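You operate a simulated robot arm through the tools that you are given. There is no shell and no other tool.

The job below is to be done with a simulated two-armed robot. You get a single attempt, and the scene is never put back.

JOB
On the packing table, fold the cloth in half, so that its two short edges meet.

The check looks at the end state, three seconds after you hand in, the way a careful person would. Anything else that was tipped, shoved, dropped, spilled or broken makes it a failure. Flat cloth is picked up by pressing the open fingertips on it (5 to 10 N) and closing them slowly along it; thin cloth reads only 2 to 8 mm in the jaws.

ROBOT AND FRAMES
Two 7-joint arms with two-finger grippers on one trunk, on a base that drives. Base frame: it is fixed to the floor where the robot stands at the start and does not move with it; the origin is under the middle of the robot, x ahead of it, y to its left, z up; the surface under the hand at the start is at about z = 0.8. Lengths are in m, angles in degrees, forces in N, time in s.
The left shoulder is at the start at [0.058, 0.16, 1.054], the right one opposite. With the tool pointing down near the work surface each hand reaches from about 0.3 to 0.76 m from the robot's upright axis, wherever it stands, measured 20 degrees to its own side. Places, roughly: cloth [0.5, -0.1, 0.8]; packing table [0.5, -0.1, 0.8]. Payload 2.45 kg a hand.
The TCP of each hand is the grasp point between the finger pads, 0.026 m short of the fingertips. In the tool frame z runs along the fingers and y along their closing line. Largest opening 0.096 m; the body of the gripper starts 0.069 m behind the TCP.
Orientation is that of the tool frame in the base frame, as a unit quaternion [x, y, z, w]. With the fingers straight down and closing along the base's y, the tool's x points along the base's -x, its y along +y and its z along -z.

CONTROLS
- The arms move only by the tool step_arm. It takes "left_targets", "right_targets" or both (then of equal length, played together; a hand with none holds still); each is a list of rows, each a list of 3 entries, a list of its own where there are three numbers: the shift along the tool's x, y, z in units of 50 mm (1.0 is 50 mm), then the turn, a rotation vector about the tool's x, y, z in units of 4 degrees (1.0 is 4 degrees), then the finger opening in m, from 0 to 0.096. In form: [[[x, y, z], [ax, ay, az], claw], ...]. A call has 1 to 20 rows; each row shifts and turns the commanded pose from where the row before left it, along the tool's axes as they then stand. A call with a number of a shift or a turn outside -1 to 1 is refused whole. Rows are played at 5 a second. More than 0.05 m and 8.6 degrees between two rows, or a gripper value outside its range, and nothing of the call is played. A pose out of reach is approached as far as the arm can. The call stops where the force on the tool passes 40 N (or 10 N more than at its start, if that is more) or the arm is blocked; 0.2 s more then pass. Each finger halts on what it meets, pressing with about 45 N; the grip force reading is that of the motor and also rises with nothing between the fingers. The clock runs only during rows and for 0.2 s after the last one: add rows that do not move to give the fingers time. It gives the time, the measured TCP pose, the force on the tool (base axes), the opening and the grip force at its end, in the units of the frame above (readings bear some noise), with the torque about the TCP (base axes, N m) and any sound that the robot's microphone picked up, and new pictures: "pictures" is both (left out), scene, wrist or none (wrist: the cameras of the hands that moved).
- Cameras (640 x 400 px; columns grow to the right, rows downward): "scene" is now at [0.1494, -0.002, 1.5122]; the picture's right is [-0.02, -1.00, -0.00], its down [-0.88, 0.02, -0.47] and it looks along [0.47, -0.01, -0.88] (base axes); focal length 265 px, centre (320, 200). "left" rides on the left gripper at [0.082, -0.003, -0.098] in its tool frame; the picture's right is [0.04, 1.00, 0.00], its down [-0.73, 0.03, -0.68] and it looks along [-0.68, 0.03, 0.73] (tool axes); focal length 256 px, centre (320, 200). "right" rides on the right gripper at [0.082, 0.003, -0.098] in its tool frame; the picture's right is [-0.04, 1.00, 0.00], its down [-0.73, -0.03, -0.68] and it looks along [-0.68, -0.03, 0.73] (tool axes); focal length 256 px, centre (320, 200).
- lift_body(by): slides the trunk up (or, below 0, down) by that many m; the arms and the scene camera ride with it, the base frame stays. It gives what a move gives, with no picture.
- base_move(legs): drives the robot by 1 to 6 legs, each [ahead, left, turn to the left] in m, m and degrees, along the robot's own axes; the way and the turn of a leg run together, so that a leg with both is an arc; at most 1.5 m and 180 degrees a leg. The arms and the cameras ride along, it lands a little off, and it stops where it bumps. It gives what a move gives, and a new picture of the scene camera.
- head_to(pan, tilt): turns the head with the scene camera to pan (to the left, within 120 degrees either way) and tilt (down, from -29 to 69), counted from straight ahead of the robot. It gives what a move gives, and a new picture of the scene camera.
- point_at(camera, pixels): for up to 12 pixels [column, row] of the newest picture of that camera ("zoom" is the newest enlarged one), the place [x, y, z] in the base frame of the surface seen there, good to about 0.003 m. The clock stands still meanwhile.
- close_up(camera, box): a new picture of the part [left, top, right, bottom] of that camera's present view, enlarged. The clock stands still meanwhile.
- hand_in(): hands the job in; it is judged then, once.

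Open the grippers and draw the arms clear of the work before you hand the job in, unless the task says otherwise.

The tools are called as name(argument=value, ...) on one line, values as JSON. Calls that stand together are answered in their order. step_arm: Moves the arms, as the interface text tells. Its arguments: {"type":"object","properties":{"left_targets":{"type":"array","items":{"type":"array"}},"right_targets":{"type":"array","items":{"type":"array"}},"pictures":{"type":"string","enum":["both","scene","wrist","none"]}},"required":[]} The other tools are called the same way: lift_body (by) slides the trunk up or down; base_move (legs) drives the base; head_to (pan, tilt) turns the head that bears the scene camera; point_at (camera, pixels) gives the place of the surface under pixels of a picture; close_up (camera, box) takes an enlarged picture of a part of a camera's view; hand_in () hands the job in.

At the start:

```text
time: 0.0
left_position: [0.505, 0.082, 0.9444]
left_ee_rot: [0.0, 1.0, 0.0, -0.001]
left_force: [-0.1, 0.0, 0.7]
left_ft_torque: [0.01, -0.02, -0.01]
left_finger_gap: 0.0959
left_gripper_force: 0.0
right_position: [0.4682, -0.2406, 1.0144]
right_ee_rot: [0.0, 1.0, 0.0, -0.001]
right_force: [-0.2, -0.4, -1.1]
right_ft_torque: [0.01, 0.0, 0.02]
right_finger_gap: 0.0958
right_gripper_force: 0.1
trunk travel left (down, up): [-0.225, 0.342]
robot x, y, heading: [0.001, 0.0042, 0.1]
head pan, tilt: [-1.3, 61.4]
```

scene: 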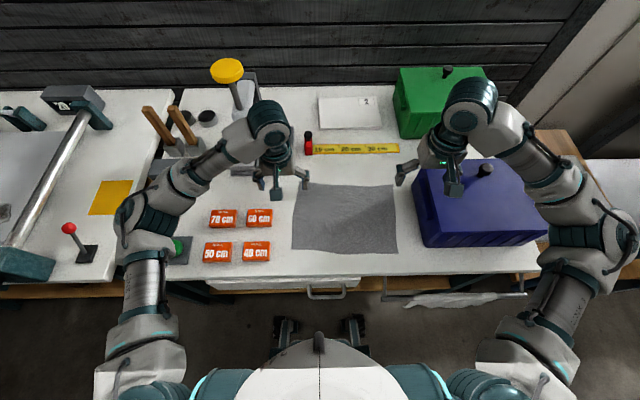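
right: 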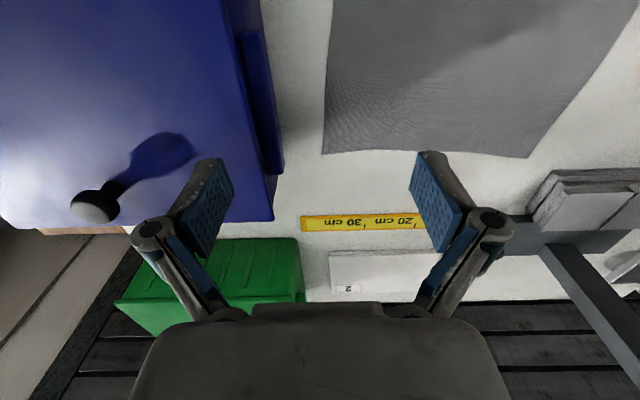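
left: 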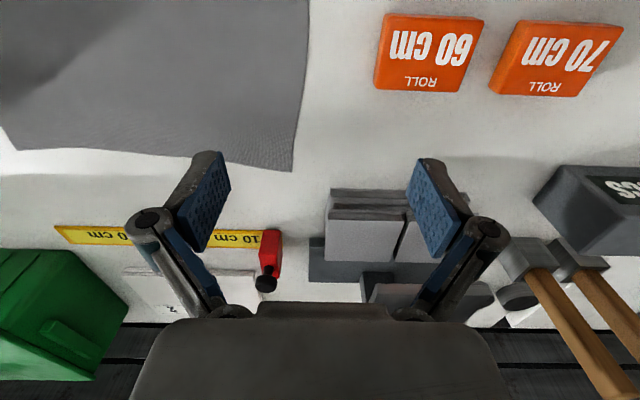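

The cloth is the grey sheet at about (295..397, 185..253) in the scene picture. I'll measure its corners and the neighbours first.

close_up(camera="scene", box=[260, 140, 440, 290])

point_at(camera="scene", pixels=[[296, 186], [386, 187], [293, 249], [396, 252], [345, 220], [345, 265], [415, 180], [425, 240], [270, 255], [420, 175], [310, 150], [425, 247]])

```text
2.67 times, centred on (350, 215) of scene
```

zoom: 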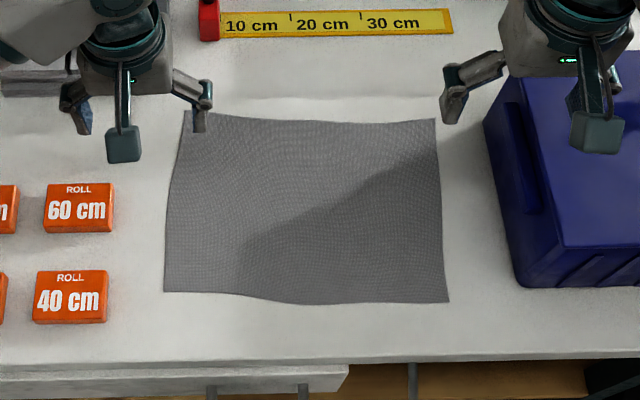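

```text
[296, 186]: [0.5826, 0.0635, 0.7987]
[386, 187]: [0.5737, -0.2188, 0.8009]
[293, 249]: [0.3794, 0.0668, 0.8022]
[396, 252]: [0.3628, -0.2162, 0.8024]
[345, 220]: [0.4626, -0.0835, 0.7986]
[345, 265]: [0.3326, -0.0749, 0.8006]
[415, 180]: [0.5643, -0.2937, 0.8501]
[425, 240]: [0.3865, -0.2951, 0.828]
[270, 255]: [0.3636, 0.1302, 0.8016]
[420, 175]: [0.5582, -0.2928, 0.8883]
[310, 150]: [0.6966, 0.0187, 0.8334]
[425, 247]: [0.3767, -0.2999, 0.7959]
```

The cloth spans about x 0.37..0.58, y −0.218..0.065, so the short edges are the left and right ones. I'll check the heights of the neighbouring items (blue box, knob, grey plates, ruler, red head) before planning the hands' paths.

point_at(camera="scene", pixels=[[485, 170], [480, 200], [430, 200], [258, 215], [256, 250], [308, 135], [350, 149], [236, 120], [170, 118], [207, 117], [229, 70], [245, 85]])

point_at(camera="left", pixels=[[365, 215], [335, 250], [430, 50], [270, 240], [265, 275], [580, 200], [520, 255], [293, 168], [308, 20], [380, 290]])

point_at(camera="right", pixels=[[200, 100], [275, 215], [260, 90], [283, 170], [90, 205], [325, 152], [530, 157], [330, 40]])

```text
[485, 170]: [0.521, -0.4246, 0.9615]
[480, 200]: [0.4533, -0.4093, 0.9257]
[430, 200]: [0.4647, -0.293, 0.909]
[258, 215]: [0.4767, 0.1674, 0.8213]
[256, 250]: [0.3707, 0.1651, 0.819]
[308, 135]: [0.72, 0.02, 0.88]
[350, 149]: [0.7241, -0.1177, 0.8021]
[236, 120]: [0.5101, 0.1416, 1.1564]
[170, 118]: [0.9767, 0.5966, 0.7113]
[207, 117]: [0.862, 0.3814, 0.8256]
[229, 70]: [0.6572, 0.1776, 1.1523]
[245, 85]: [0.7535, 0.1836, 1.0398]
```

```text
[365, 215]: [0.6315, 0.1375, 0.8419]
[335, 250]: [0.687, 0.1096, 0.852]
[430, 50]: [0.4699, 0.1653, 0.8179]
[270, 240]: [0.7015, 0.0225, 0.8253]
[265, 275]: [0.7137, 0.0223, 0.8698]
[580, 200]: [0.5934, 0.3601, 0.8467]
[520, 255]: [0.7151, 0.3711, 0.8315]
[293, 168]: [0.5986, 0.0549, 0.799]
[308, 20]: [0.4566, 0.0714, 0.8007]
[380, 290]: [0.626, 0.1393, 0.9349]
```

```text
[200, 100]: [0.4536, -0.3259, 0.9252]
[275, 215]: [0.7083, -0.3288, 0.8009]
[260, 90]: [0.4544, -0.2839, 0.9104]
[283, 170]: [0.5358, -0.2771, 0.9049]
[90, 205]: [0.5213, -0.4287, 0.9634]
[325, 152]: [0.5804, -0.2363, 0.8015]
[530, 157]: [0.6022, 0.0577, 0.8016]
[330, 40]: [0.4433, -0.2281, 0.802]
```

The press at about (0.62+, 0.14) and the box rim (z≈0.91, y≈−0.28) limit the hands. I want to see what the block on each gripper at zoom (123,143) and (598,130) is, and the press geometry.

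point_at(camera="scene", pixels=[[276, 185], [277, 194], [455, 188], [303, 180], [247, 165], [400, 172], [249, 140], [240, 170]])

close_up(camera="scene", box=[190, 50, 340, 210])

close_up(camera="left", box=[230, 150, 560, 350])

```text
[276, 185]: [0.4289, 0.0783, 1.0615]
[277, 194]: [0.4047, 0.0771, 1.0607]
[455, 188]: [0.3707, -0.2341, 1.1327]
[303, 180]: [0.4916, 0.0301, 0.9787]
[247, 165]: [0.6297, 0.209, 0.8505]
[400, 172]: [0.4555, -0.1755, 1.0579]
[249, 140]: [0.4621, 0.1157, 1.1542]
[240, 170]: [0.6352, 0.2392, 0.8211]
```

```text
2.50 times, centred on (265, 130) of scene
```

zoom: 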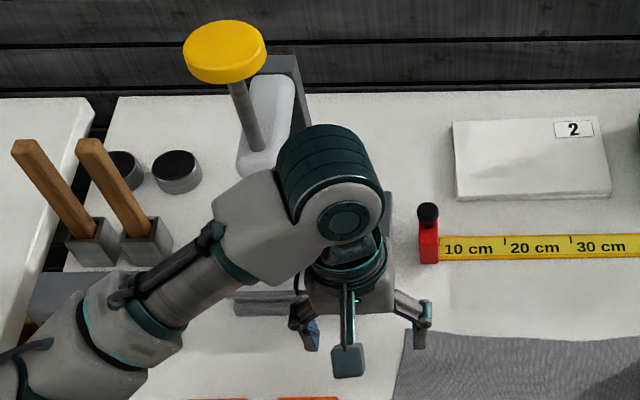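

```text
1.94 times, centred on (395, 250) of left
```

zoom: 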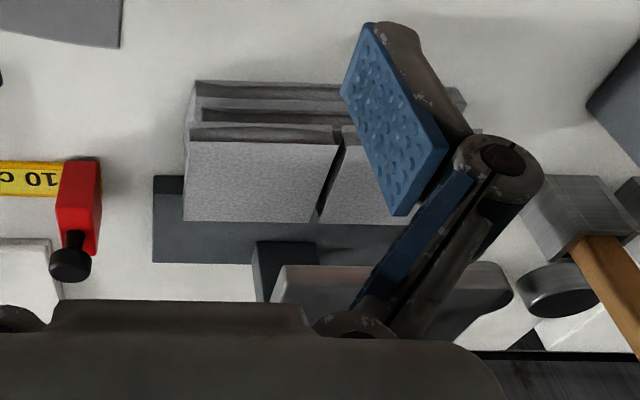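

The zoom of the left camera shows slotted grey plates at (190–340, 80–220) and a white handle at (390,285). I'll measure those to know what is near the far-left cloth corner.

point_at(camera="zoom", pixels=[[200, 87], [195, 115], [260, 138], [200, 200], [165, 200], [270, 260], [300, 285], [365, 275], [420, 230], [120, 45], [75, 220], [330, 310]])

```text
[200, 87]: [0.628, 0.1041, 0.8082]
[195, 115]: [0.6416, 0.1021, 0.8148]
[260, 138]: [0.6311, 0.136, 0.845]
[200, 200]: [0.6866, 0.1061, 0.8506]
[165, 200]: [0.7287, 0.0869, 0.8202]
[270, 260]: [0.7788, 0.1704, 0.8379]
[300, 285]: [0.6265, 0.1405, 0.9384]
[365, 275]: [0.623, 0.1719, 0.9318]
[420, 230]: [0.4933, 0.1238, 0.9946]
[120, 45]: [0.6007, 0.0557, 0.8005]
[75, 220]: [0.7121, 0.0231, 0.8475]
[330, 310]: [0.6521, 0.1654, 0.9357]
```

The press head (z≈0.935) sits next to the far-left corner, so I'll fold right edge onto left edge: right hand takes the far-right corner (0.580,−0.236), left hand the near-right one. First I bring the right hand above the far-right corner with a 45° turn.

step_arm(right_targets=[[[-0.69, 0.09, 0.4], [0, 0, 1], 0.03], [[-0.69, 0.09, 0.4], [0, 0, 1], 0.03], [[-0.6, 0.2, 0.4], [0, 0, 1], 0.03], [[0, 0, 0], [0, 0, 1], 0.03], [[0, 0, 0], [0, 0, 1], 0.03], [[0, 0, 0], [0, 0, 1], 0.03], [[0, 0, 0], [0, 0, 1], 0.03], [[0, 0, 0], [0, 0, 1], 0.03], [[0, 0, 0], [0, 0, 1], 0.03], [[0, 0, 0], [0, 0, 1], 0.03], [[0, 0, 0], [0, 0, 1], 0.03], [[0, 0, 0], [0, 0, 0.25], 0.03]])

```text
time: 2.6
left_position: [0.5007, 0.0839, 0.9465]
left_ee_rot: [0.001, 1.0, 0.0, 0.001]
left_force: [0.4, 0.5, -0.6]
left_ft_torque: [0.01, -0.01, -0.02]
left_finger_gap: 0.0964
left_gripper_force: 0.0
right_position: [0.5635, -0.2279, 0.9552]
right_ee_rot: [0.383, 0.924, 0.0, 0.001]
right_force: [-0.3, 1.0, 0.1]
right_ft_torque: [0.01, -0.01, 0.01]
right_finger_gap: 0.0297
right_gripper_force: 0.2
trunk travel left (down, up): [-0.225, 0.342]
robot x, y, heading: [-0.0005, 0.0005, -0.1]
head pan, tilt: [-1.3, 61.4]
```

scene: 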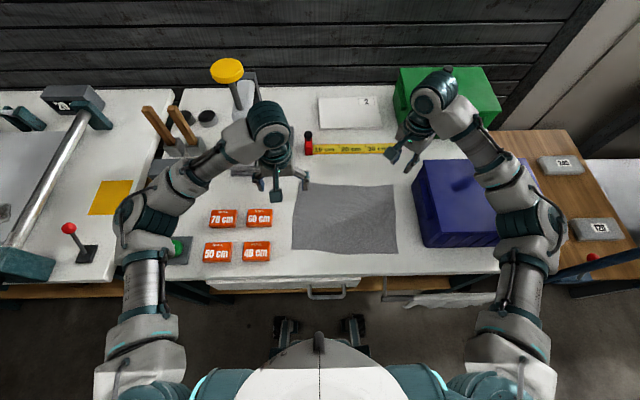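
right: 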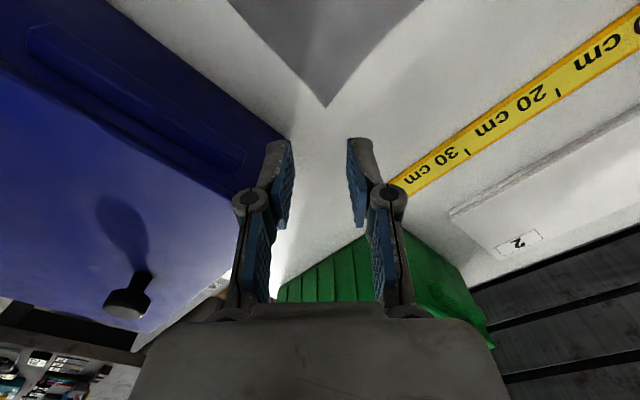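

The right camera shows the corner at (325,107), between the finger lines. I'll measure the corner and box edge from here.

point_at(camera="right", pixels=[[325, 106], [325, 95], [290, 62], [365, 60], [245, 170], [285, 135], [230, 95], [325, 60]])

close_up(camera="right", box=[200, 0, 440, 150])

```text
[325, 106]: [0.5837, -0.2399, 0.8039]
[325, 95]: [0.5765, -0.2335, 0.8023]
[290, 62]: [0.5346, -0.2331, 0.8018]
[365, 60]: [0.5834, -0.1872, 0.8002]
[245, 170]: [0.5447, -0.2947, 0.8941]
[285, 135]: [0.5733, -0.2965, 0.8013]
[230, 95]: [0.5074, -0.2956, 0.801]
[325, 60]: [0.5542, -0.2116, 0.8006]
```

```text
2.67 times, centred on (320, 75) of right
```

zoom: 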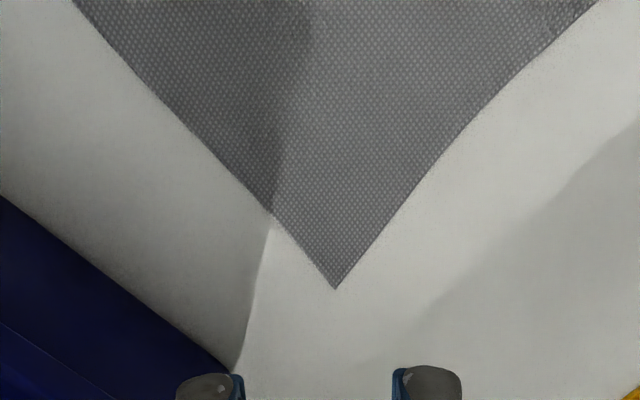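

Corner is at (0.582,−0.239). I descend the right hand to about 5 cm... then near the table, centred ~12 mm inside the corner, and look again.

step_arm(right_targets=[[[-0.06, 0.05, 0.7], [0, 0, 0], 0.025], [[-0.06, 0.04, 0.7], [0, 0, 0], 0.025], [[0, 0, 0.7], [0, 0, 0], 0.025], [[0, 0, 0], [0, 0, 0], 0.025]], pictures="wrist")

close_up(camera="right", box=[200, 50, 440, 200])

```text
time: 3.6
left_position: [0.5007, 0.0831, 0.9482]
left_ee_rot: [0.0, 1.0, 0.001, 0.002]
left_force: [0.3, -0.1, 0.2]
left_ft_torque: [0.0, 0.02, 0.01]
left_finger_gap: 0.096
left_gripper_force: 0.0
right_position: [0.5712, -0.2264, 0.8528]
right_ee_rot: [0.384, 0.923, 0.001, 0.005]
right_force: [1.0, -0.2, -0.5]
right_ft_torque: [0.01, -0.01, -0.02]
right_finger_gap: 0.0253
right_gripper_force: 0.1
trunk travel left (down, up): [-0.225, 0.342]
robot x, y, heading: [0.0014, 0.0021, -0.3]
head pan, tilt: [-1.3, 61.4]
```

right: 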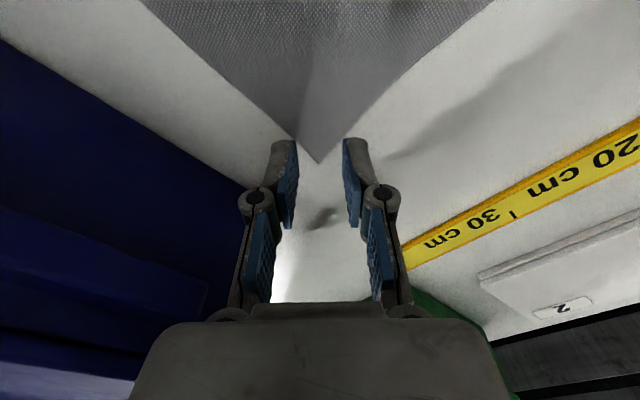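

```text
2.67 times, centred on (320, 125) of right
```

zoom: 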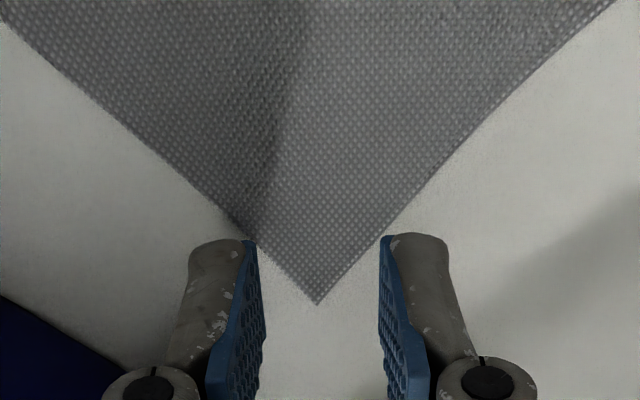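

The corner lies midway between the fingertips (zoom (318,303)), about 16 mm outside the tool axis. I move out 2 mm, narrow the opening a little and go down 20 mm.

step_arm(right_targets=[[[-0.05, -0.02, 0.2], [0, 0, 0], 0.022], [[0, 0, 0.2], [0, 0, 0], 0.022], [[0, 0, 0], [0, 0, 0], 0.022]], pictures="none")

close_up(camera="right", box=[200, 80, 440, 230])

```text
time: 4.4
left_position: [0.4938, 0.0862, 0.9524]
left_ee_rot: [0.0, 1.0, -0.002, 0.006]
left_force: [0.5, -0.1, 0.3]
left_ft_torque: [0.02, 0.04, 0.01]
left_finger_gap: 0.0961
left_gripper_force: 0.0
right_position: [0.5685, -0.2296, 0.8467]
right_ee_rot: [0.385, 0.923, 0.003, 0.013]
right_force: [1.0, -0.2, 0.3]
right_ft_torque: [0.02, -0.01, -0.03]
right_finger_gap: 0.0222
right_gripper_force: 0.0
trunk travel left (down, up): [-0.225, 0.342]
robot x, y, heading: [-0.0005, -0.0008, 0.1]
head pan, tilt: [-1.3, 61.4]
```

```text
2.67 times, centred on (320, 155) of right
```

zoom: 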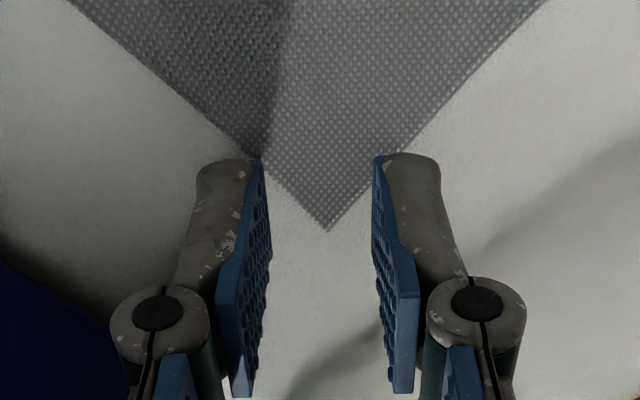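

The right hand dropped only 6 mm of the commanded 20, and the left hand's reading drifted up and back, so something of the right arm seems to be blocked or the body is leaning. I look at the scene before moving on.

close_up(camera="scene", box=[360, 40, 640, 300])

close_up(camera="right", box=[0, 0, 640, 400])

```text
1.54 times, centred on (500, 170) of scene
```

zoom: 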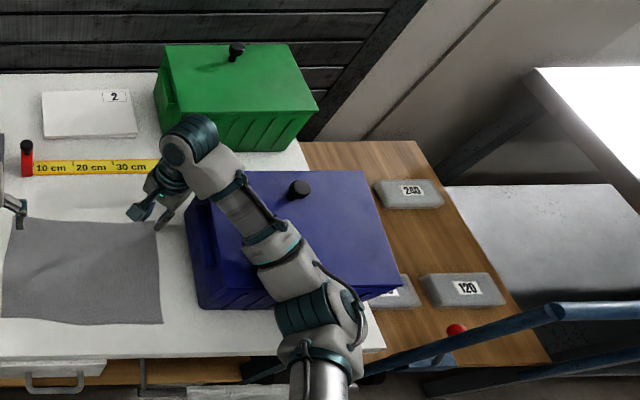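

```text
1.00 times, centred on (320, 200) of right (not enlarged: the box is as wide or as high as the picture)
```

zoom: 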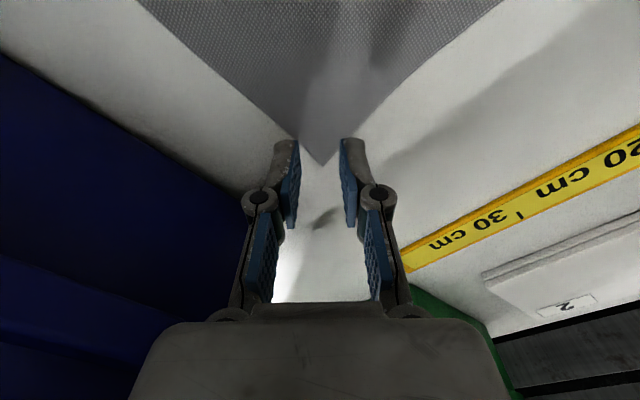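

The right forearm/elbow (scene zoom around (290,270)) appears to be resting on the front of the blue box. I back up straight away.

step_arm(right_targets=[[[0, 0, -0.6], [0, 0, 0], 0.022], [[0, 0, -0.6], [0, 0, 0], 0.022], [[0, 0, 0], [0, 0, 0], 0.022]], pictures="none")

close_up(camera="scene", box=[400, 60, 640, 290])

point_at(camera="zoom", pixels=[[250, 240], [310, 310], [240, 290], [370, 290], [260, 150], [250, 370]])

```text
time: 5.2
left_position: [0.4996, 0.0835, 0.9471]
left_ee_rot: [0.0, 1.0, 0.001, 0.003]
left_force: [-0.3, -0.5, 1.0]
left_ft_torque: [-0.03, 0.03, -0.02]
left_finger_gap: 0.096
left_gripper_force: 0.1
right_position: [0.5735, -0.2297, 0.8886]
right_ee_rot: [0.383, 0.924, 0.0, 0.001]
right_force: [0.5, 0.0, 0.3]
right_ft_torque: [-0.04, -0.01, -0.02]
right_finger_gap: 0.0219
right_gripper_force: 0.1
trunk travel left (down, up): [-0.225, 0.342]
robot x, y, heading: [0.004, -0.0032, -0.0]
head pan, tilt: [-1.3, 61.4]
```

```text
1.74 times, centred on (520, 175) of scene
```

zoom: 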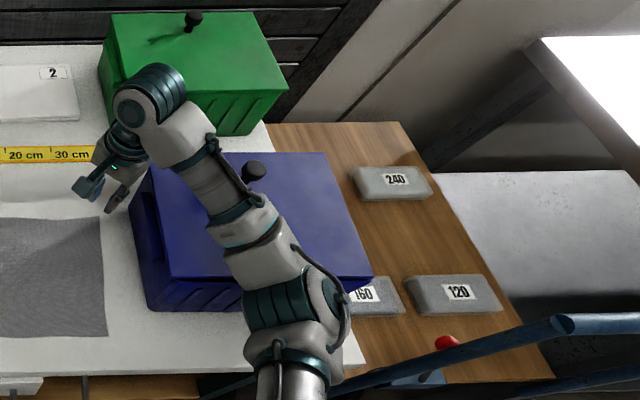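

```text
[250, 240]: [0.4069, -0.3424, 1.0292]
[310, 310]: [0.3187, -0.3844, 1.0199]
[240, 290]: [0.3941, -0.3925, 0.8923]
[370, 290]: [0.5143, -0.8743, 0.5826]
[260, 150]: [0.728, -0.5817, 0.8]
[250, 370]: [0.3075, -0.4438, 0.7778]
```

The forearm is at z≈0.93–1.03 right above the box (top 0.925), so it was leaning on it. I raise the trunk by 0.2 m so the elbows stay high above the box when the hand comes down.

lift_body(by=0.2)

step_arm(right_targets=[[[0, 0, 0.9], [0, 0, 0], 0.022], [[0, 0, 0.9], [0, 0, 0], 0.022], [[0, 0, 0.9], [0, 0, 0], 0.022], [[0, 0, 0.9], [0, 0, 0], 0.022], [[0, 0, 0], [0, 0, 0], 0.022]], pictures="both")

```text
time: 7.4
left_position: [0.5016, 0.082, 1.146]
left_ee_rot: [-0.001, 1.0, 0.001, 0.001]
left_force: [-0.2, -0.6, 0.0]
left_ft_torque: [0.0, 0.03, -0.06]
left_finger_gap: 0.0961
left_gripper_force: 0.0
right_position: [0.5742, -0.2309, 1.0909]
right_ee_rot: [0.383, 0.924, 0.0, 0.001]
right_force: [0.8, 0.6, -0.2]
right_ft_torque: [-0.02, 0.0, -0.02]
right_finger_gap: 0.0219
right_gripper_force: 0.0
trunk travel left (down, up): [-0.425, 0.142]
robot x, y, heading: [0.0044, 0.0019, 0.0]
head pan, tilt: [-1.3, 61.4]
```

```text
time: 8.6
left_position: [0.5015, 0.0839, 1.1468]
left_ee_rot: [0.0, 1.0, 0.0, 0.002]
left_force: [-0.5, -0.2, -0.5]
left_ft_torque: [0.0, 0.01, 0.0]
left_finger_gap: 0.0961
left_gripper_force: 0.0
right_position: [0.5772, -0.2288, 0.9121]
right_ee_rot: [0.383, 0.924, 0.001, 0.002]
right_force: [0.1, -0.3, -0.8]
right_ft_torque: [0.02, 0.04, -0.02]
right_finger_gap: 0.0221
right_gripper_force: 0.2
trunk travel left (down, up): [-0.425, 0.142]
robot x, y, heading: [-0.0013, 0.0038, -0.0]
head pan, tilt: [-1.3, 61.4]
```

scene: 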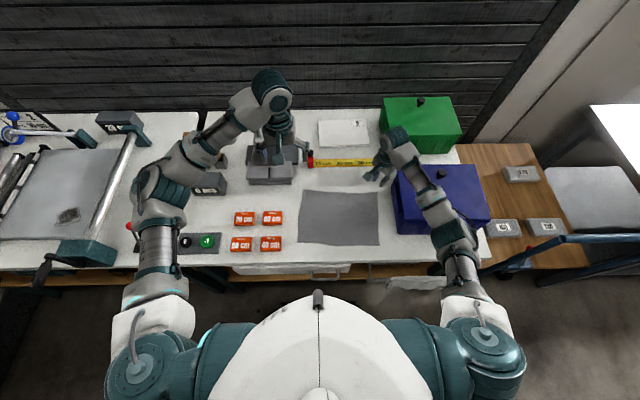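
right: 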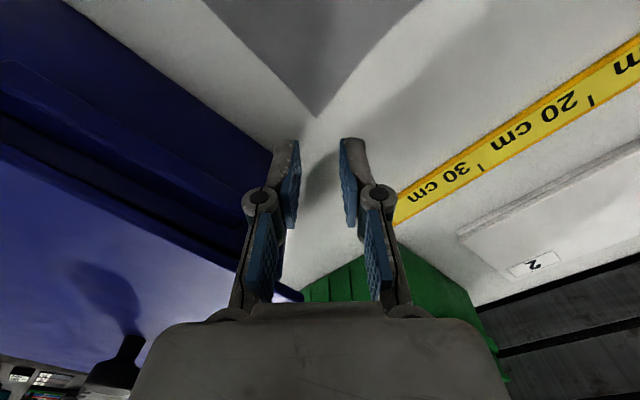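

Now I check the forearm's clearance over the box, and the box position and cloth corner.

point_at(camera="scene", pixels=[[430, 200], [443, 235], [460, 265], [415, 170], [405, 225], [395, 175], [455, 190], [441, 174]])

point_at(camera="right", pixels=[[317, 118], [317, 105], [240, 200]])

```text
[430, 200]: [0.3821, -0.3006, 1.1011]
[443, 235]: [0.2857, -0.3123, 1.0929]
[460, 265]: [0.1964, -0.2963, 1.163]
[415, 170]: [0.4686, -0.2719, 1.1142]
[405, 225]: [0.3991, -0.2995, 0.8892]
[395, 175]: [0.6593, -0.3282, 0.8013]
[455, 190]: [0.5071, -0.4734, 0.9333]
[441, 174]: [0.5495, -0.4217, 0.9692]
```

```text
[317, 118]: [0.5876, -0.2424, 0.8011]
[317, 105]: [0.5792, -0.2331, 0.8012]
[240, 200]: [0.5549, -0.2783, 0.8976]
```

The right forearm would pass too close to the box and to the left hand this way. Better: swap roles (left hand takes the far-left corner, right hand the near-left corner, fold to the right) with the robot turned about 25° to the right, so the forearms don't cross the box. First I raise and retract the right hand.

step_arm(right_targets=[[[0, 0, -0.9], [0, 0, 0], 0.022], [[0, 0, -0.9], [0, 0, 0], 0.022], [[0, 0, -0.9], [0, 0, 0], 0.022], [[0, 0, -0.9], [0, 0, 0], 0.022], [[0.6, -0.5, -0.3], [0, 0, 0], 0.022], [[0.6, -0.5, -0.3], [0, 0, 0], 0.022], [[0.6, -0.5, 0], [0, 0, 0], 0.022]], pictures="none")

base_move(legs=[[0, 0, -25]])

```text
time: 10.2
left_position: [0.5019, 0.0823, 1.1472]
left_ee_rot: [0.0, 1.0, 0.002, 0.002]
left_force: [-0.2, 1.2, 0.9]
left_ft_torque: [-0.02, 0.0, 0.01]
left_finger_gap: 0.0962
left_gripper_force: 0.0
right_position: [0.4574, -0.2191, 1.1225]
right_ee_rot: [0.383, 0.924, 0.001, 0.002]
right_force: [0.0, -0.1, 0.1]
right_ft_torque: [0.03, 0.0, 0.01]
right_finger_gap: 0.0218
right_gripper_force: 0.0
trunk travel left (down, up): [-0.425, 0.142]
robot x, y, heading: [0.0009, -0.0019, -0.2]
head pan, tilt: [-1.3, 61.4]
```

```text
time: 11.8
left_position: [0.4898, -0.1379, 1.1463]
left_ee_rot: [0.219, 0.976, -0.001, 0.002]
left_force: [-0.4, -0.3, -0.4]
left_ft_torque: [0.01, 0.03, 0.02]
left_finger_gap: 0.0963
left_gripper_force: 0.0
right_position: [0.3216, -0.3913, 1.1217]
right_ee_rot: [0.576, 0.818, 0.001, 0.001]
right_force: [0.0, 0.9, 0.2]
right_ft_torque: [0.02, 0.02, 0.0]
right_finger_gap: 0.022
right_gripper_force: 0.0
trunk travel left (down, up): [-0.425, 0.142]
robot x, y, heading: [-0.0001, -0.002, -24.9]
head pan, tilt: [-1.3, 61.4]
```

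scene: 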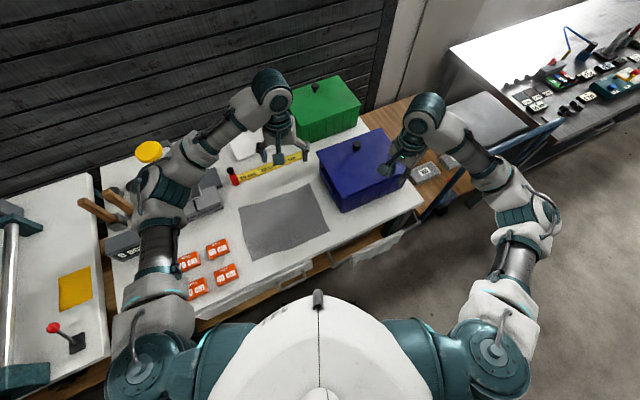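

Turn succeeded (heading −24.9°). I point the head back at the work, and bring the left hand over the far-left corner (0.60, 0.056), turned to yaw −60°.

head_to(pan=22, tilt=61)

step_arm(left_targets=[[[-0.03, 0.687, 0.5], [0, 0, 0], 0.03], [[-0.03, 0.687, 0.5], [0, 0, 0], 0.03], [[-0.03, 0.687, 0.5], [0, 0, 0], 0.03], [[-0.03, 0.687, 0.5], [0, 0, 0], 0.03], [[-0.03, 0.687, 0.5], [0, 0, 0], 0.03], [[-0.03, 0.687, 0.5], [0, 0, 0], 0.03], [[0, 0, 0], [0, 0, 1], 0.022], [[0, 0, 0], [0, 0, 1], 0.022], [[0, 0, 0], [0, 0, 1], 0.022], [[0, 0, 0], [0, 0, 1], 0.022], [[0, 0, 0], [0, 0, 1], 0.022], [[0, 0, 0], [0, 0, 1], 0.022], [[0, 0, 0], [0, 0, 1], 0.022], [[0, 0, 0], [0, 0, 1], 0.022], [[0, 0, 0], [0, 0, 0.75], 0.022]])

```text
time: 12.7
left_position: [0.4855, -0.1377, 1.1485]
left_ee_rot: [0.218, 0.976, 0.0, 0.004]
left_force: [-0.1, -0.7, -0.4]
left_ft_torque: [0.01, 0.01, 0.04]
left_finger_gap: 0.096
left_gripper_force: 0.1
right_position: [0.3173, -0.392, 1.1247]
right_ee_rot: [0.575, 0.818, 0.0, 0.004]
right_force: [-0.5, 0.2, 0.0]
right_ft_torque: [-0.01, 0.0, -0.02]
right_finger_gap: 0.0219
right_gripper_force: 0.0
trunk travel left (down, up): [-0.425, 0.142]
robot x, y, heading: [0.0004, -0.0014, -25.0]
head pan, tilt: [22.0, 61.0]
```

scene: 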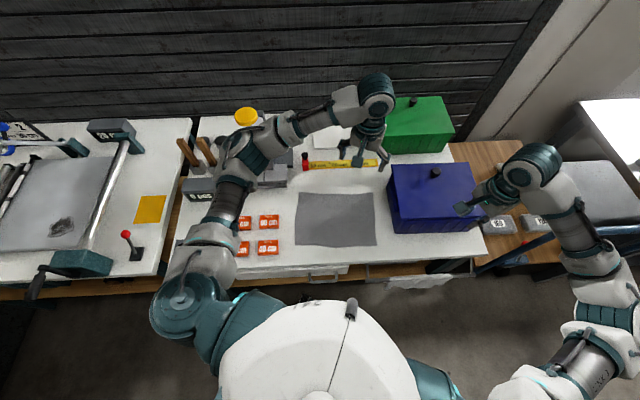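

```text
time: 15.9
left_position: [0.5831, 0.0478, 0.9976]
left_ee_rot: [0.503, 0.864, 0.0, 0.003]
left_force: [0.1, -0.1, 0.2]
left_ft_torque: [-0.01, -0.01, 0.0]
left_finger_gap: 0.0221
left_gripper_force: 0.1
right_position: [0.3191, -0.39, 1.1254]
right_ee_rot: [0.576, 0.818, 0.0, 0.004]
right_force: [0.2, 0.7, -0.3]
right_ft_torque: [0.01, -0.02, -0.03]
right_finger_gap: 0.0219
right_gripper_force: 0.1
trunk travel left (down, up): [-0.425, 0.142]
robot x, y, heading: [0.0013, -0.0015, -25.1]
head pan, tilt: [22.0, 61.0]
```

scene: 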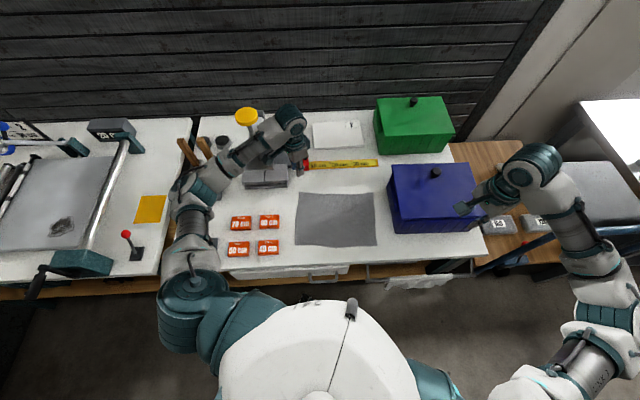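
left: 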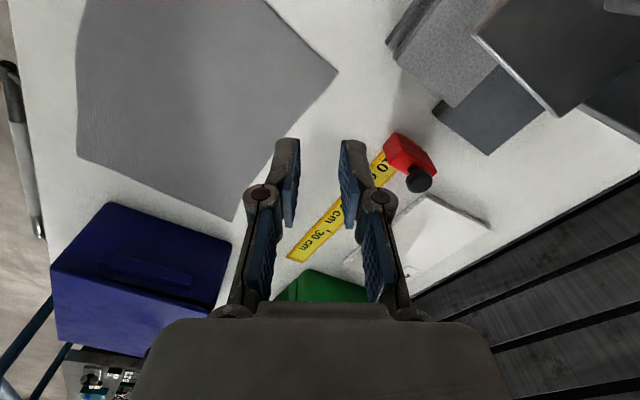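

Left hand is above the far-left corner (corner at (337,72) in the left picture); a dark plate at (560,60) is near. I measure both.

point_at(camera="left", pixels=[[336, 73], [325, 70], [475, 35], [550, 112], [490, 60], [440, 105], [410, 150], [420, 180], [400, 50], [235, 218], [78, 155]])

point_at(camera="scene", pixels=[[247, 117], [250, 150], [230, 165], [297, 195], [296, 244], [375, 193], [376, 246]])

close_up(camera="scene", box=[150, 90, 410, 280])

```text
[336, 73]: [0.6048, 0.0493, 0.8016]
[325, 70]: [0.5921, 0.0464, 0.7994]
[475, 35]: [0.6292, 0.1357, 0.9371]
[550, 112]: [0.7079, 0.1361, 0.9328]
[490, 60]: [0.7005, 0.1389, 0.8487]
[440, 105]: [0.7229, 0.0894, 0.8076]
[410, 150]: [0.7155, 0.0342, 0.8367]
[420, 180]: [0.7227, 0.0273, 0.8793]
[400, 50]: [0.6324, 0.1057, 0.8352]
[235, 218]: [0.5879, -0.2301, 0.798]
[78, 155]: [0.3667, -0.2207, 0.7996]
```

```text
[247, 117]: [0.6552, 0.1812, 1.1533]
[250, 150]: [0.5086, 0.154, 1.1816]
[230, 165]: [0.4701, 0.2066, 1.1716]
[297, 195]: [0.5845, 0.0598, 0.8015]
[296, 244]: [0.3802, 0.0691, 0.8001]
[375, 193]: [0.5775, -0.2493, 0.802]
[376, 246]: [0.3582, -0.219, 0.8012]
```

```text
2.11 times, centred on (280, 185) of scene
```

zoom: 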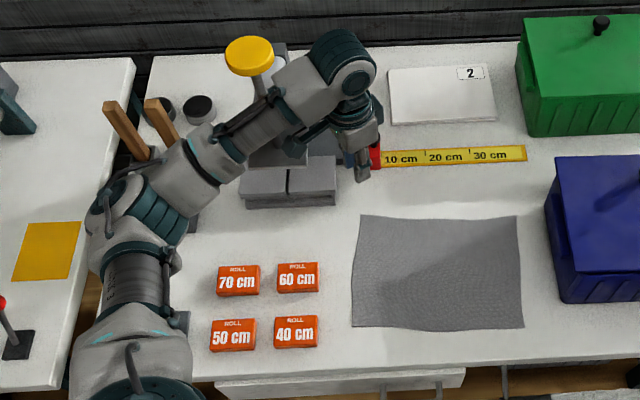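

Press plate starts at (0.629,0.136), leaving ~8 cm to the wrist; fine. I lower the left hand to about 0.86 while centring it just inside the corner (target 0.579, 0.039).

step_arm(left_targets=[[[-0.04, -0.05, 0.9], [0, 0, 0], 0.022], [[-0.04, -0.05, 0.9], [0, 0, 0], 0.022], [[-0.04, -0.05, 0.9], [0, 0, 0], 0.022], [[0, 0, 0], [0, 0, 0], 0.022], [[0, 0, 0], [0, 0, 0], 0.022]])

close_up(camera="left", box=[200, 50, 440, 200])

```text
time: 17.1
left_position: [0.5787, 0.0382, 0.8654]
left_ee_rot: [0.501, 0.865, 0.0, 0.003]
left_force: [0.4, 0.1, 0.0]
left_ft_torque: [-0.02, -0.02, 0.03]
left_finger_gap: 0.0218
left_gripper_force: 0.2
right_position: [0.318, -0.3907, 1.1242]
right_ee_rot: [0.576, 0.817, 0.002, 0.004]
right_force: [0.6, -0.4, -0.1]
right_ft_torque: [0.02, 0.0, 0.0]
right_finger_gap: 0.022
right_gripper_force: 0.0
trunk travel left (down, up): [-0.425, 0.142]
robot x, y, heading: [0.0022, -0.0032, -25.1]
head pan, tilt: [22.0, 61.0]
```

scene: 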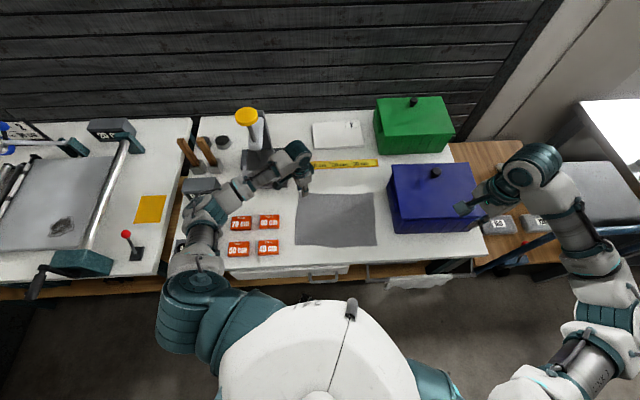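
left: 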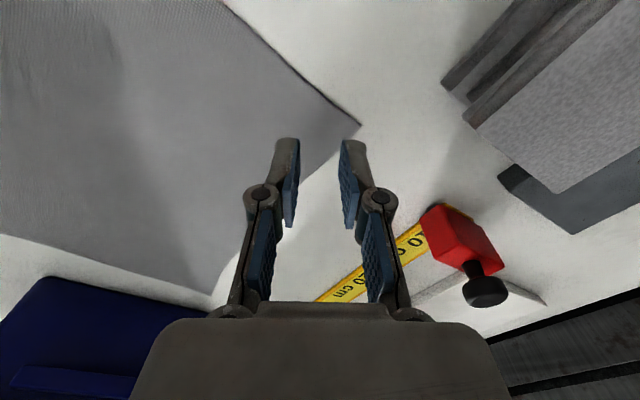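

```text
2.67 times, centred on (320, 125) of left
```

zoom: 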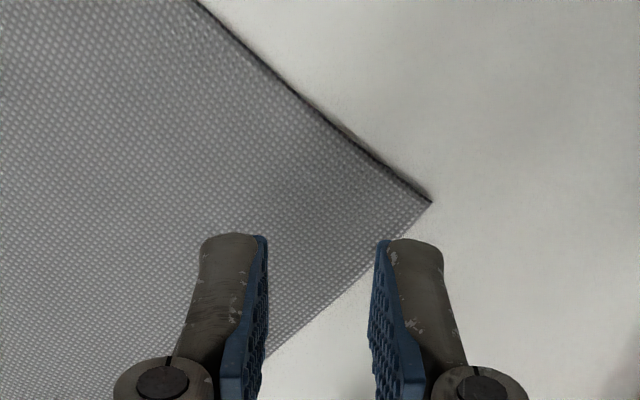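

Left hand tracks well (z 0.8654 as commanded). The corner is ~28 mm along the closing line from the tool axis, so I shift 6 mm/8 mm toward it, descend 28 mm and look again.

step_arm(left_targets=[[[0.12, 0.16, 0.28], [0, 0, 0], 0.022], [[0, 0, 0.28], [0, 0, 0], 0.022], [[0, 0, 0], [0, 0, 0], 0.022], [[0, 0, 0], [0, 0, 0], 0.022]], pictures="none")

close_up(camera="left", box=[200, 70, 440, 220])

```text
time: 18.1
left_position: [0.5837, 0.0468, 0.8363]
left_ee_rot: [0.502, 0.865, 0.001, 0.004]
left_force: [0.5, -0.4, 0.4]
left_ft_torque: [-0.03, 0.02, 0.02]
left_finger_gap: 0.022
left_gripper_force: 0.0
right_position: [0.3199, -0.3904, 1.125]
right_ee_rot: [0.574, 0.819, 0.001, 0.004]
right_force: [-0.2, -0.9, -0.1]
right_ft_torque: [0.02, 0.01, -0.01]
right_finger_gap: 0.022
right_gripper_force: 0.1
trunk travel left (down, up): [-0.425, 0.142]
robot x, y, heading: [-0.0008, 0.0008, -25.5]
head pan, tilt: [22.0, 61.0]
```

```text
2.67 times, centred on (320, 145) of left
```

zoom: 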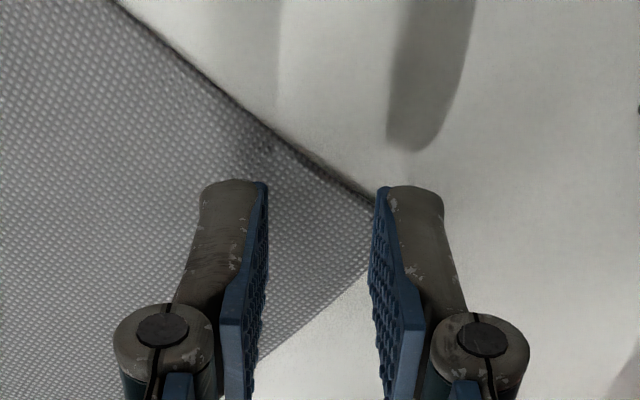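

The corner lies under the right finger's middle (zoom ~(390,215)), so I shift 6 mm back inward and lower in small steps to contact.

step_arm(left_targets=[[[-0.04, -0.12, 0], [0, 0, 0], 0.022], [[0, 0, 0.1], [0, 0, 0], 0.022], [[0, 0, 0.06], [0, 0, 0], 0.022], [[0, 0, 0], [0, 0, 0], 0.022], [[0, 0, 0], [0, 0, 0], 0.022]], pictures="none")

close_up(camera="left", box=[200, 70, 440, 220])

```text
time: 19.3
left_position: [0.5798, 0.0404, 0.8263]
left_ee_rot: [0.501, 0.865, 0.0, 0.003]
left_force: [0.8, -0.9, 1.9]
left_ft_torque: [0.01, 0.03, -0.01]
left_finger_gap: 0.0221
left_gripper_force: 0.1
right_position: [0.3174, -0.3901, 1.1242]
right_ee_rot: [0.576, 0.818, 0.0, 0.004]
right_force: [-0.4, -0.3, 0.8]
right_ft_torque: [-0.03, 0.02, 0.03]
right_finger_gap: 0.0221
right_gripper_force: 0.0
trunk travel left (down, up): [-0.425, 0.142]
robot x, y, heading: [0.0014, 0.0026, -25.3]
head pan, tilt: [22.0, 61.0]
```

```text
2.67 times, centred on (320, 145) of left
```

zoom: 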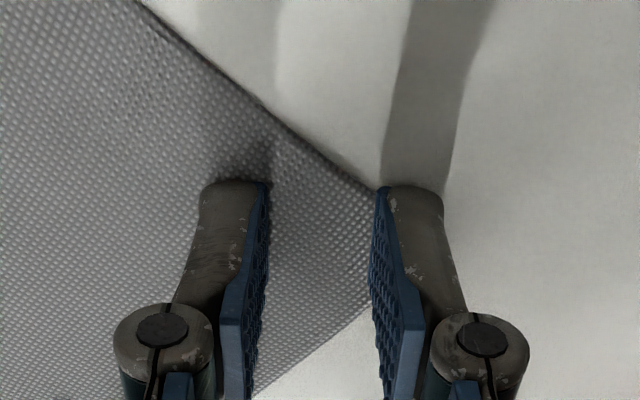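

Contact is starting (1.9 N). I press 1.5 mm more to reach 5–10 N.

step_arm(left_targets=[[[0, 0, 0.03], [0, 0, 0], 0.022], [[0, 0, 0], [0, 0, 0], 0.022]], pictures="none")

```text
time: 19.9
left_position: [0.58, 0.0414, 0.8264]
left_ee_rot: [0.502, 0.865, 0.0, 0.004]
left_force: [1.3, 1.3, 10.1]
left_ft_torque: [0.04, 0.02, -0.02]
left_finger_gap: 0.0223
left_gripper_force: 0.1
right_position: [0.318, -0.3908, 1.1247]
right_ee_rot: [0.575, 0.818, 0.0, 0.003]
right_force: [-0.9, 0.6, 0.0]
right_ft_torque: [-0.02, 0.01, -0.02]
right_finger_gap: 0.0217
right_gripper_force: 0.1
trunk travel left (down, up): [-0.425, 0.142]
robot x, y, heading: [-0.0024, -0.0011, -25.0]
head pan, tilt: [22.0, 61.0]
```

10 N pressing. Now I close the left fingers slowly along the cloth.

step_arm(left_targets=[[[0, 0, -0.005], [0, 0, 0], 0.019], [[0, 0, 0], [0, 0, 0], 0.016], [[0, 0, 0], [0, 0, 0], 0.013], [[0, 0, 0], [0, 0, 0], 0.01], [[0, 0, 0], [0, 0, 0], 0.007], [[0, 0, 0], [0, 0, 0], 0.004], [[0, 0, 0], [0, 0, 0], 0.001], [[0, 0, 0], [0, 0, 0], 0.0], [[0, 0, 0], [0, 0, 0], 0.0]], pictures="none")

close_up(camera="left", box=[200, 70, 440, 220])

```text
time: 21.9
left_position: [0.5794, 0.0406, 0.8258]
left_ee_rot: [0.502, 0.865, 0.001, 0.003]
left_force: [1.1, 0.1, 1.1]
left_ft_torque: [0.06, -0.08, -0.01]
left_finger_gap: 0.0019
left_gripper_force: 28.8
right_position: [0.3169, -0.3899, 1.1251]
right_ee_rot: [0.575, 0.818, 0.001, 0.003]
right_force: [0.3, 0.8, -0.5]
right_ft_torque: [0.0, -0.05, 0.01]
right_finger_gap: 0.0219
right_gripper_force: 0.0
trunk travel left (down, up): [-0.425, 0.142]
robot x, y, heading: [-0.0034, 0.0013, -25.1]
head pan, tilt: [22.0, 61.0]
```

```text
2.67 times, centred on (320, 145) of left
```

zoom: 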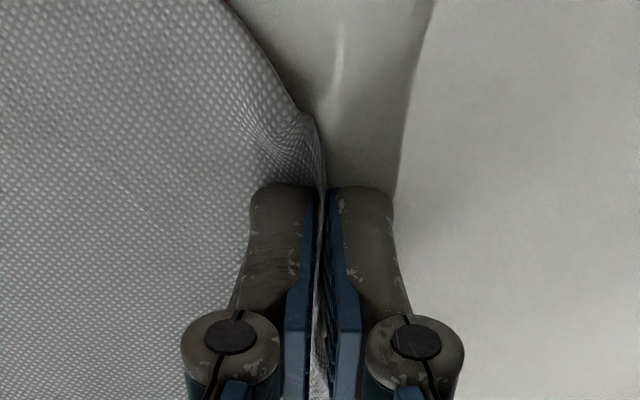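

Gap reads 1.9 mm with the cloth bunched between the pads – a good pinch. Left stays still; now the right hand goes over the near-left corner (0.380,0.068), staying high.

step_arm(right_targets=[[[0.8, 0.44, 0.2], [0, 0, 0], 0.022], [[0.8, 0.44, 0.2], [0, 0, 0], 0.022], [[0.8, 0.44, 0.2], [0, 0, 0], 0.022], [[0.8, 0.44, 0.2], [0, 0, 0], 0.022], [[0.8, 0.44, 0.2], [0, 0, 0], 0.022], [[0.8, 0.44, 0.2], [0, 0, 0], 0.022], [[0.8, 0.44, 0.2], [0, 0, 0], 0.022], [[0.8, 0.44, 0.2], [0, 0, 0], 0.022], [[0.8, 0.44, 0.2], [0, 0, 0], 0.022], [[0.8, 0.44, 0.2], [0, 0, 0], 0.022], [[0, 0, 0], [0, 0, -1], 0.022], [[0, 0, 0], [0, 0, -1], 0.022], [[0, 0, 0], [0, 0, -1], 0.022], [[0, 0, 0], [0, 0, -1], 0.022], [[0, 0, 0], [0, 0, -1], 0.022]])

```text
time: 25.1
left_position: [0.5806, 0.0429, 0.8263]
left_ee_rot: [0.501, 0.865, 0.0, 0.004]
left_force: [-0.9, -0.4, 4.3]
left_ft_torque: [0.03, 0.09, 0.01]
left_finger_gap: 0.0047
left_gripper_force: 38.3
right_position: [0.3902, 0.0622, 1.0234]
right_ee_rot: [0.424, 0.906, -0.001, 0.003]
right_force: [-0.6, 0.3, -0.6]
right_ft_torque: [-0.01, -0.01, 0.0]
right_finger_gap: 0.0221
right_gripper_force: 0.2
trunk travel left (down, up): [-0.425, 0.142]
robot x, y, heading: [-0.0027, 0.001, -25.2]
head pan, tilt: [22.0, 61.0]
```

scene: 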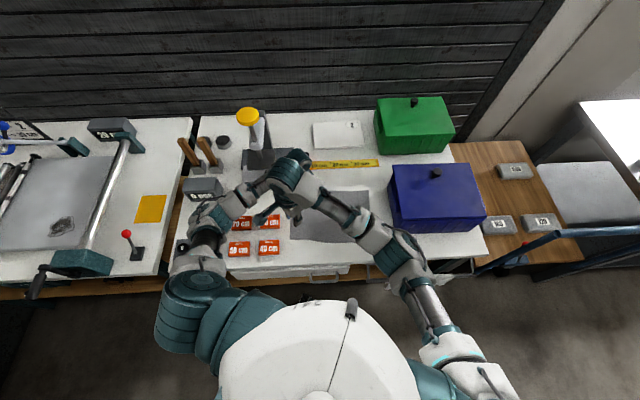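
right: 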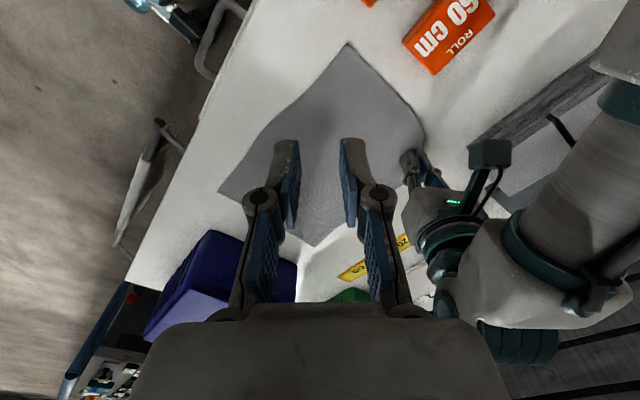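

The right hand is above the near-left corner (seen at (348,45)); the left wrist camera block is at (490,155). I measure the corner and the left arm's clearance.

point_at(camera="right", pixels=[[348, 47], [350, 58], [490, 155], [475, 165], [510, 235], [545, 190], [600, 130], [443, 250]])

close_up(camera="scene", box=[150, 110, 450, 300])

```text
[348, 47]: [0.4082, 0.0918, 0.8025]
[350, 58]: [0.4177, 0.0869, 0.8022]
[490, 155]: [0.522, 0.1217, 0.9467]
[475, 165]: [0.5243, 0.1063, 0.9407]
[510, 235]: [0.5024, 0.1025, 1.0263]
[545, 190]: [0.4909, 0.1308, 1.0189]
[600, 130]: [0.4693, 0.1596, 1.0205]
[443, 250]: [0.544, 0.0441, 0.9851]
```

```text
2.11 times, centred on (300, 205) of scene
```

zoom: 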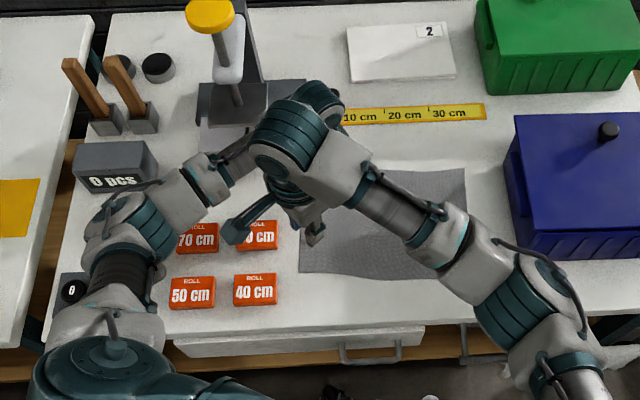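

The near-left corner now reads (0.408,0.092), so the pinch seems to have dragged the cloth. I re-measure all corners.

point_at(camera="zoom", pixels=[[301, 270], [304, 266], [466, 172], [469, 280], [310, 240], [385, 170], [380, 274]])

point_at(camera="right", pixels=[[222, 190], [315, 244], [415, 110], [385, 78], [285, 105]])

close_up(camera="right", box=[200, 20, 480, 200])

```text
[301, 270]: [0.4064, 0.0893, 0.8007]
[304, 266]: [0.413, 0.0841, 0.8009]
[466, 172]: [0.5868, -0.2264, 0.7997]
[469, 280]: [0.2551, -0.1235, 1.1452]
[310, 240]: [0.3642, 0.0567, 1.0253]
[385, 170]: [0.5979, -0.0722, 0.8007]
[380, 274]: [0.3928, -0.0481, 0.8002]
```

```text
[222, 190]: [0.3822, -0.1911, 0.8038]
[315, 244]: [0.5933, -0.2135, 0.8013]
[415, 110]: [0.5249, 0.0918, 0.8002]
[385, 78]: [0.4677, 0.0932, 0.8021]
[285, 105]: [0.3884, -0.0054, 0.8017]
```

```text
2.22 times, centred on (340, 110) of right
```

zoom: 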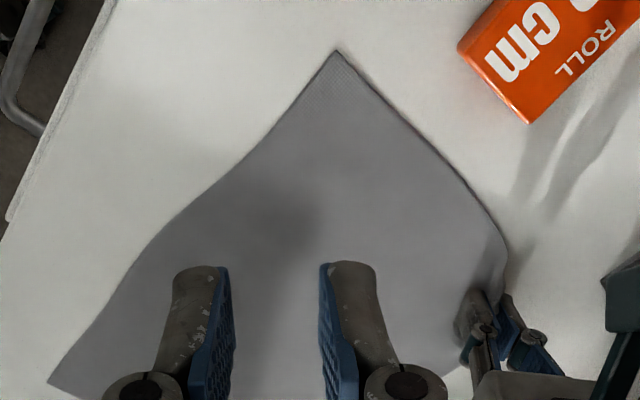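

The cloth slid ~2.5 cm; near-left corner is now (0.407,0.091), still clear of the rolls. I move the right hand to ~14 mm inside that corner (0.417,0.081) and lower to 0.865.

step_arm(right_targets=[[[-0.03, 0.33, 0.4], [0, 0, 0], 0.022], [[-0.03, 0.33, 0.4], [0, 0, 0], 0.022], [[0, 0, 0.8], [0, 0, 0], 0.022], [[0, 0, 0.8], [0, 0, 0], 0.022], [[0, 0, 0.75], [0, 0, 0], 0.022], [[0, 0, 0], [0, 0, 0], 0.022]])

close_up(camera="right", box=[200, 50, 440, 200])

point_at(camera="zoom", pixels=[[320, 240]])

```text
time: 26.5
left_position: [0.5795, 0.0416, 0.827]
left_ee_rot: [0.502, 0.865, 0.0, 0.003]
left_force: [-0.7, 0.4, 11.6]
left_ft_torque: [-0.29, -0.08, 0.03]
left_finger_gap: 0.0009
left_gripper_force: 30.9
right_position: [0.418, 0.0706, 0.8624]
right_ee_rot: [0.423, 0.906, 0.0, 0.004]
right_force: [-0.6, 0.0, -0.1]
right_ft_torque: [0.03, 0.02, -0.01]
right_finger_gap: 0.0217
right_gripper_force: 0.0
right hand out of reach, approached as far as the arm can: row 3, 5
trunk travel left (down, up): [-0.425, 0.142]
robot x, y, heading: [0.0001, 0.0017, -24.8]
head pan, tilt: [22.0, 61.0]
```

scene: 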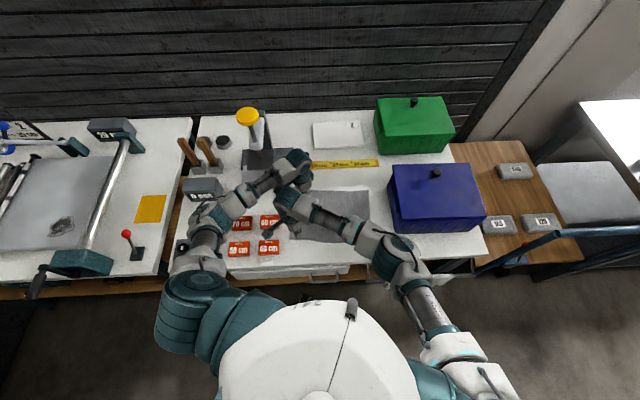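
right: 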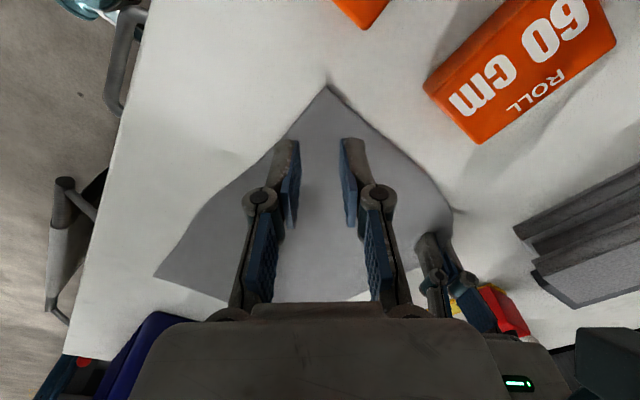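

```text
2.67 times, centred on (320, 125) of right
```

zoom: 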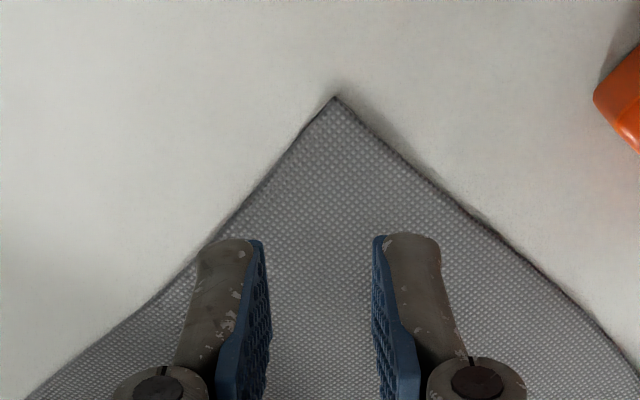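

```text
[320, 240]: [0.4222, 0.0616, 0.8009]
```

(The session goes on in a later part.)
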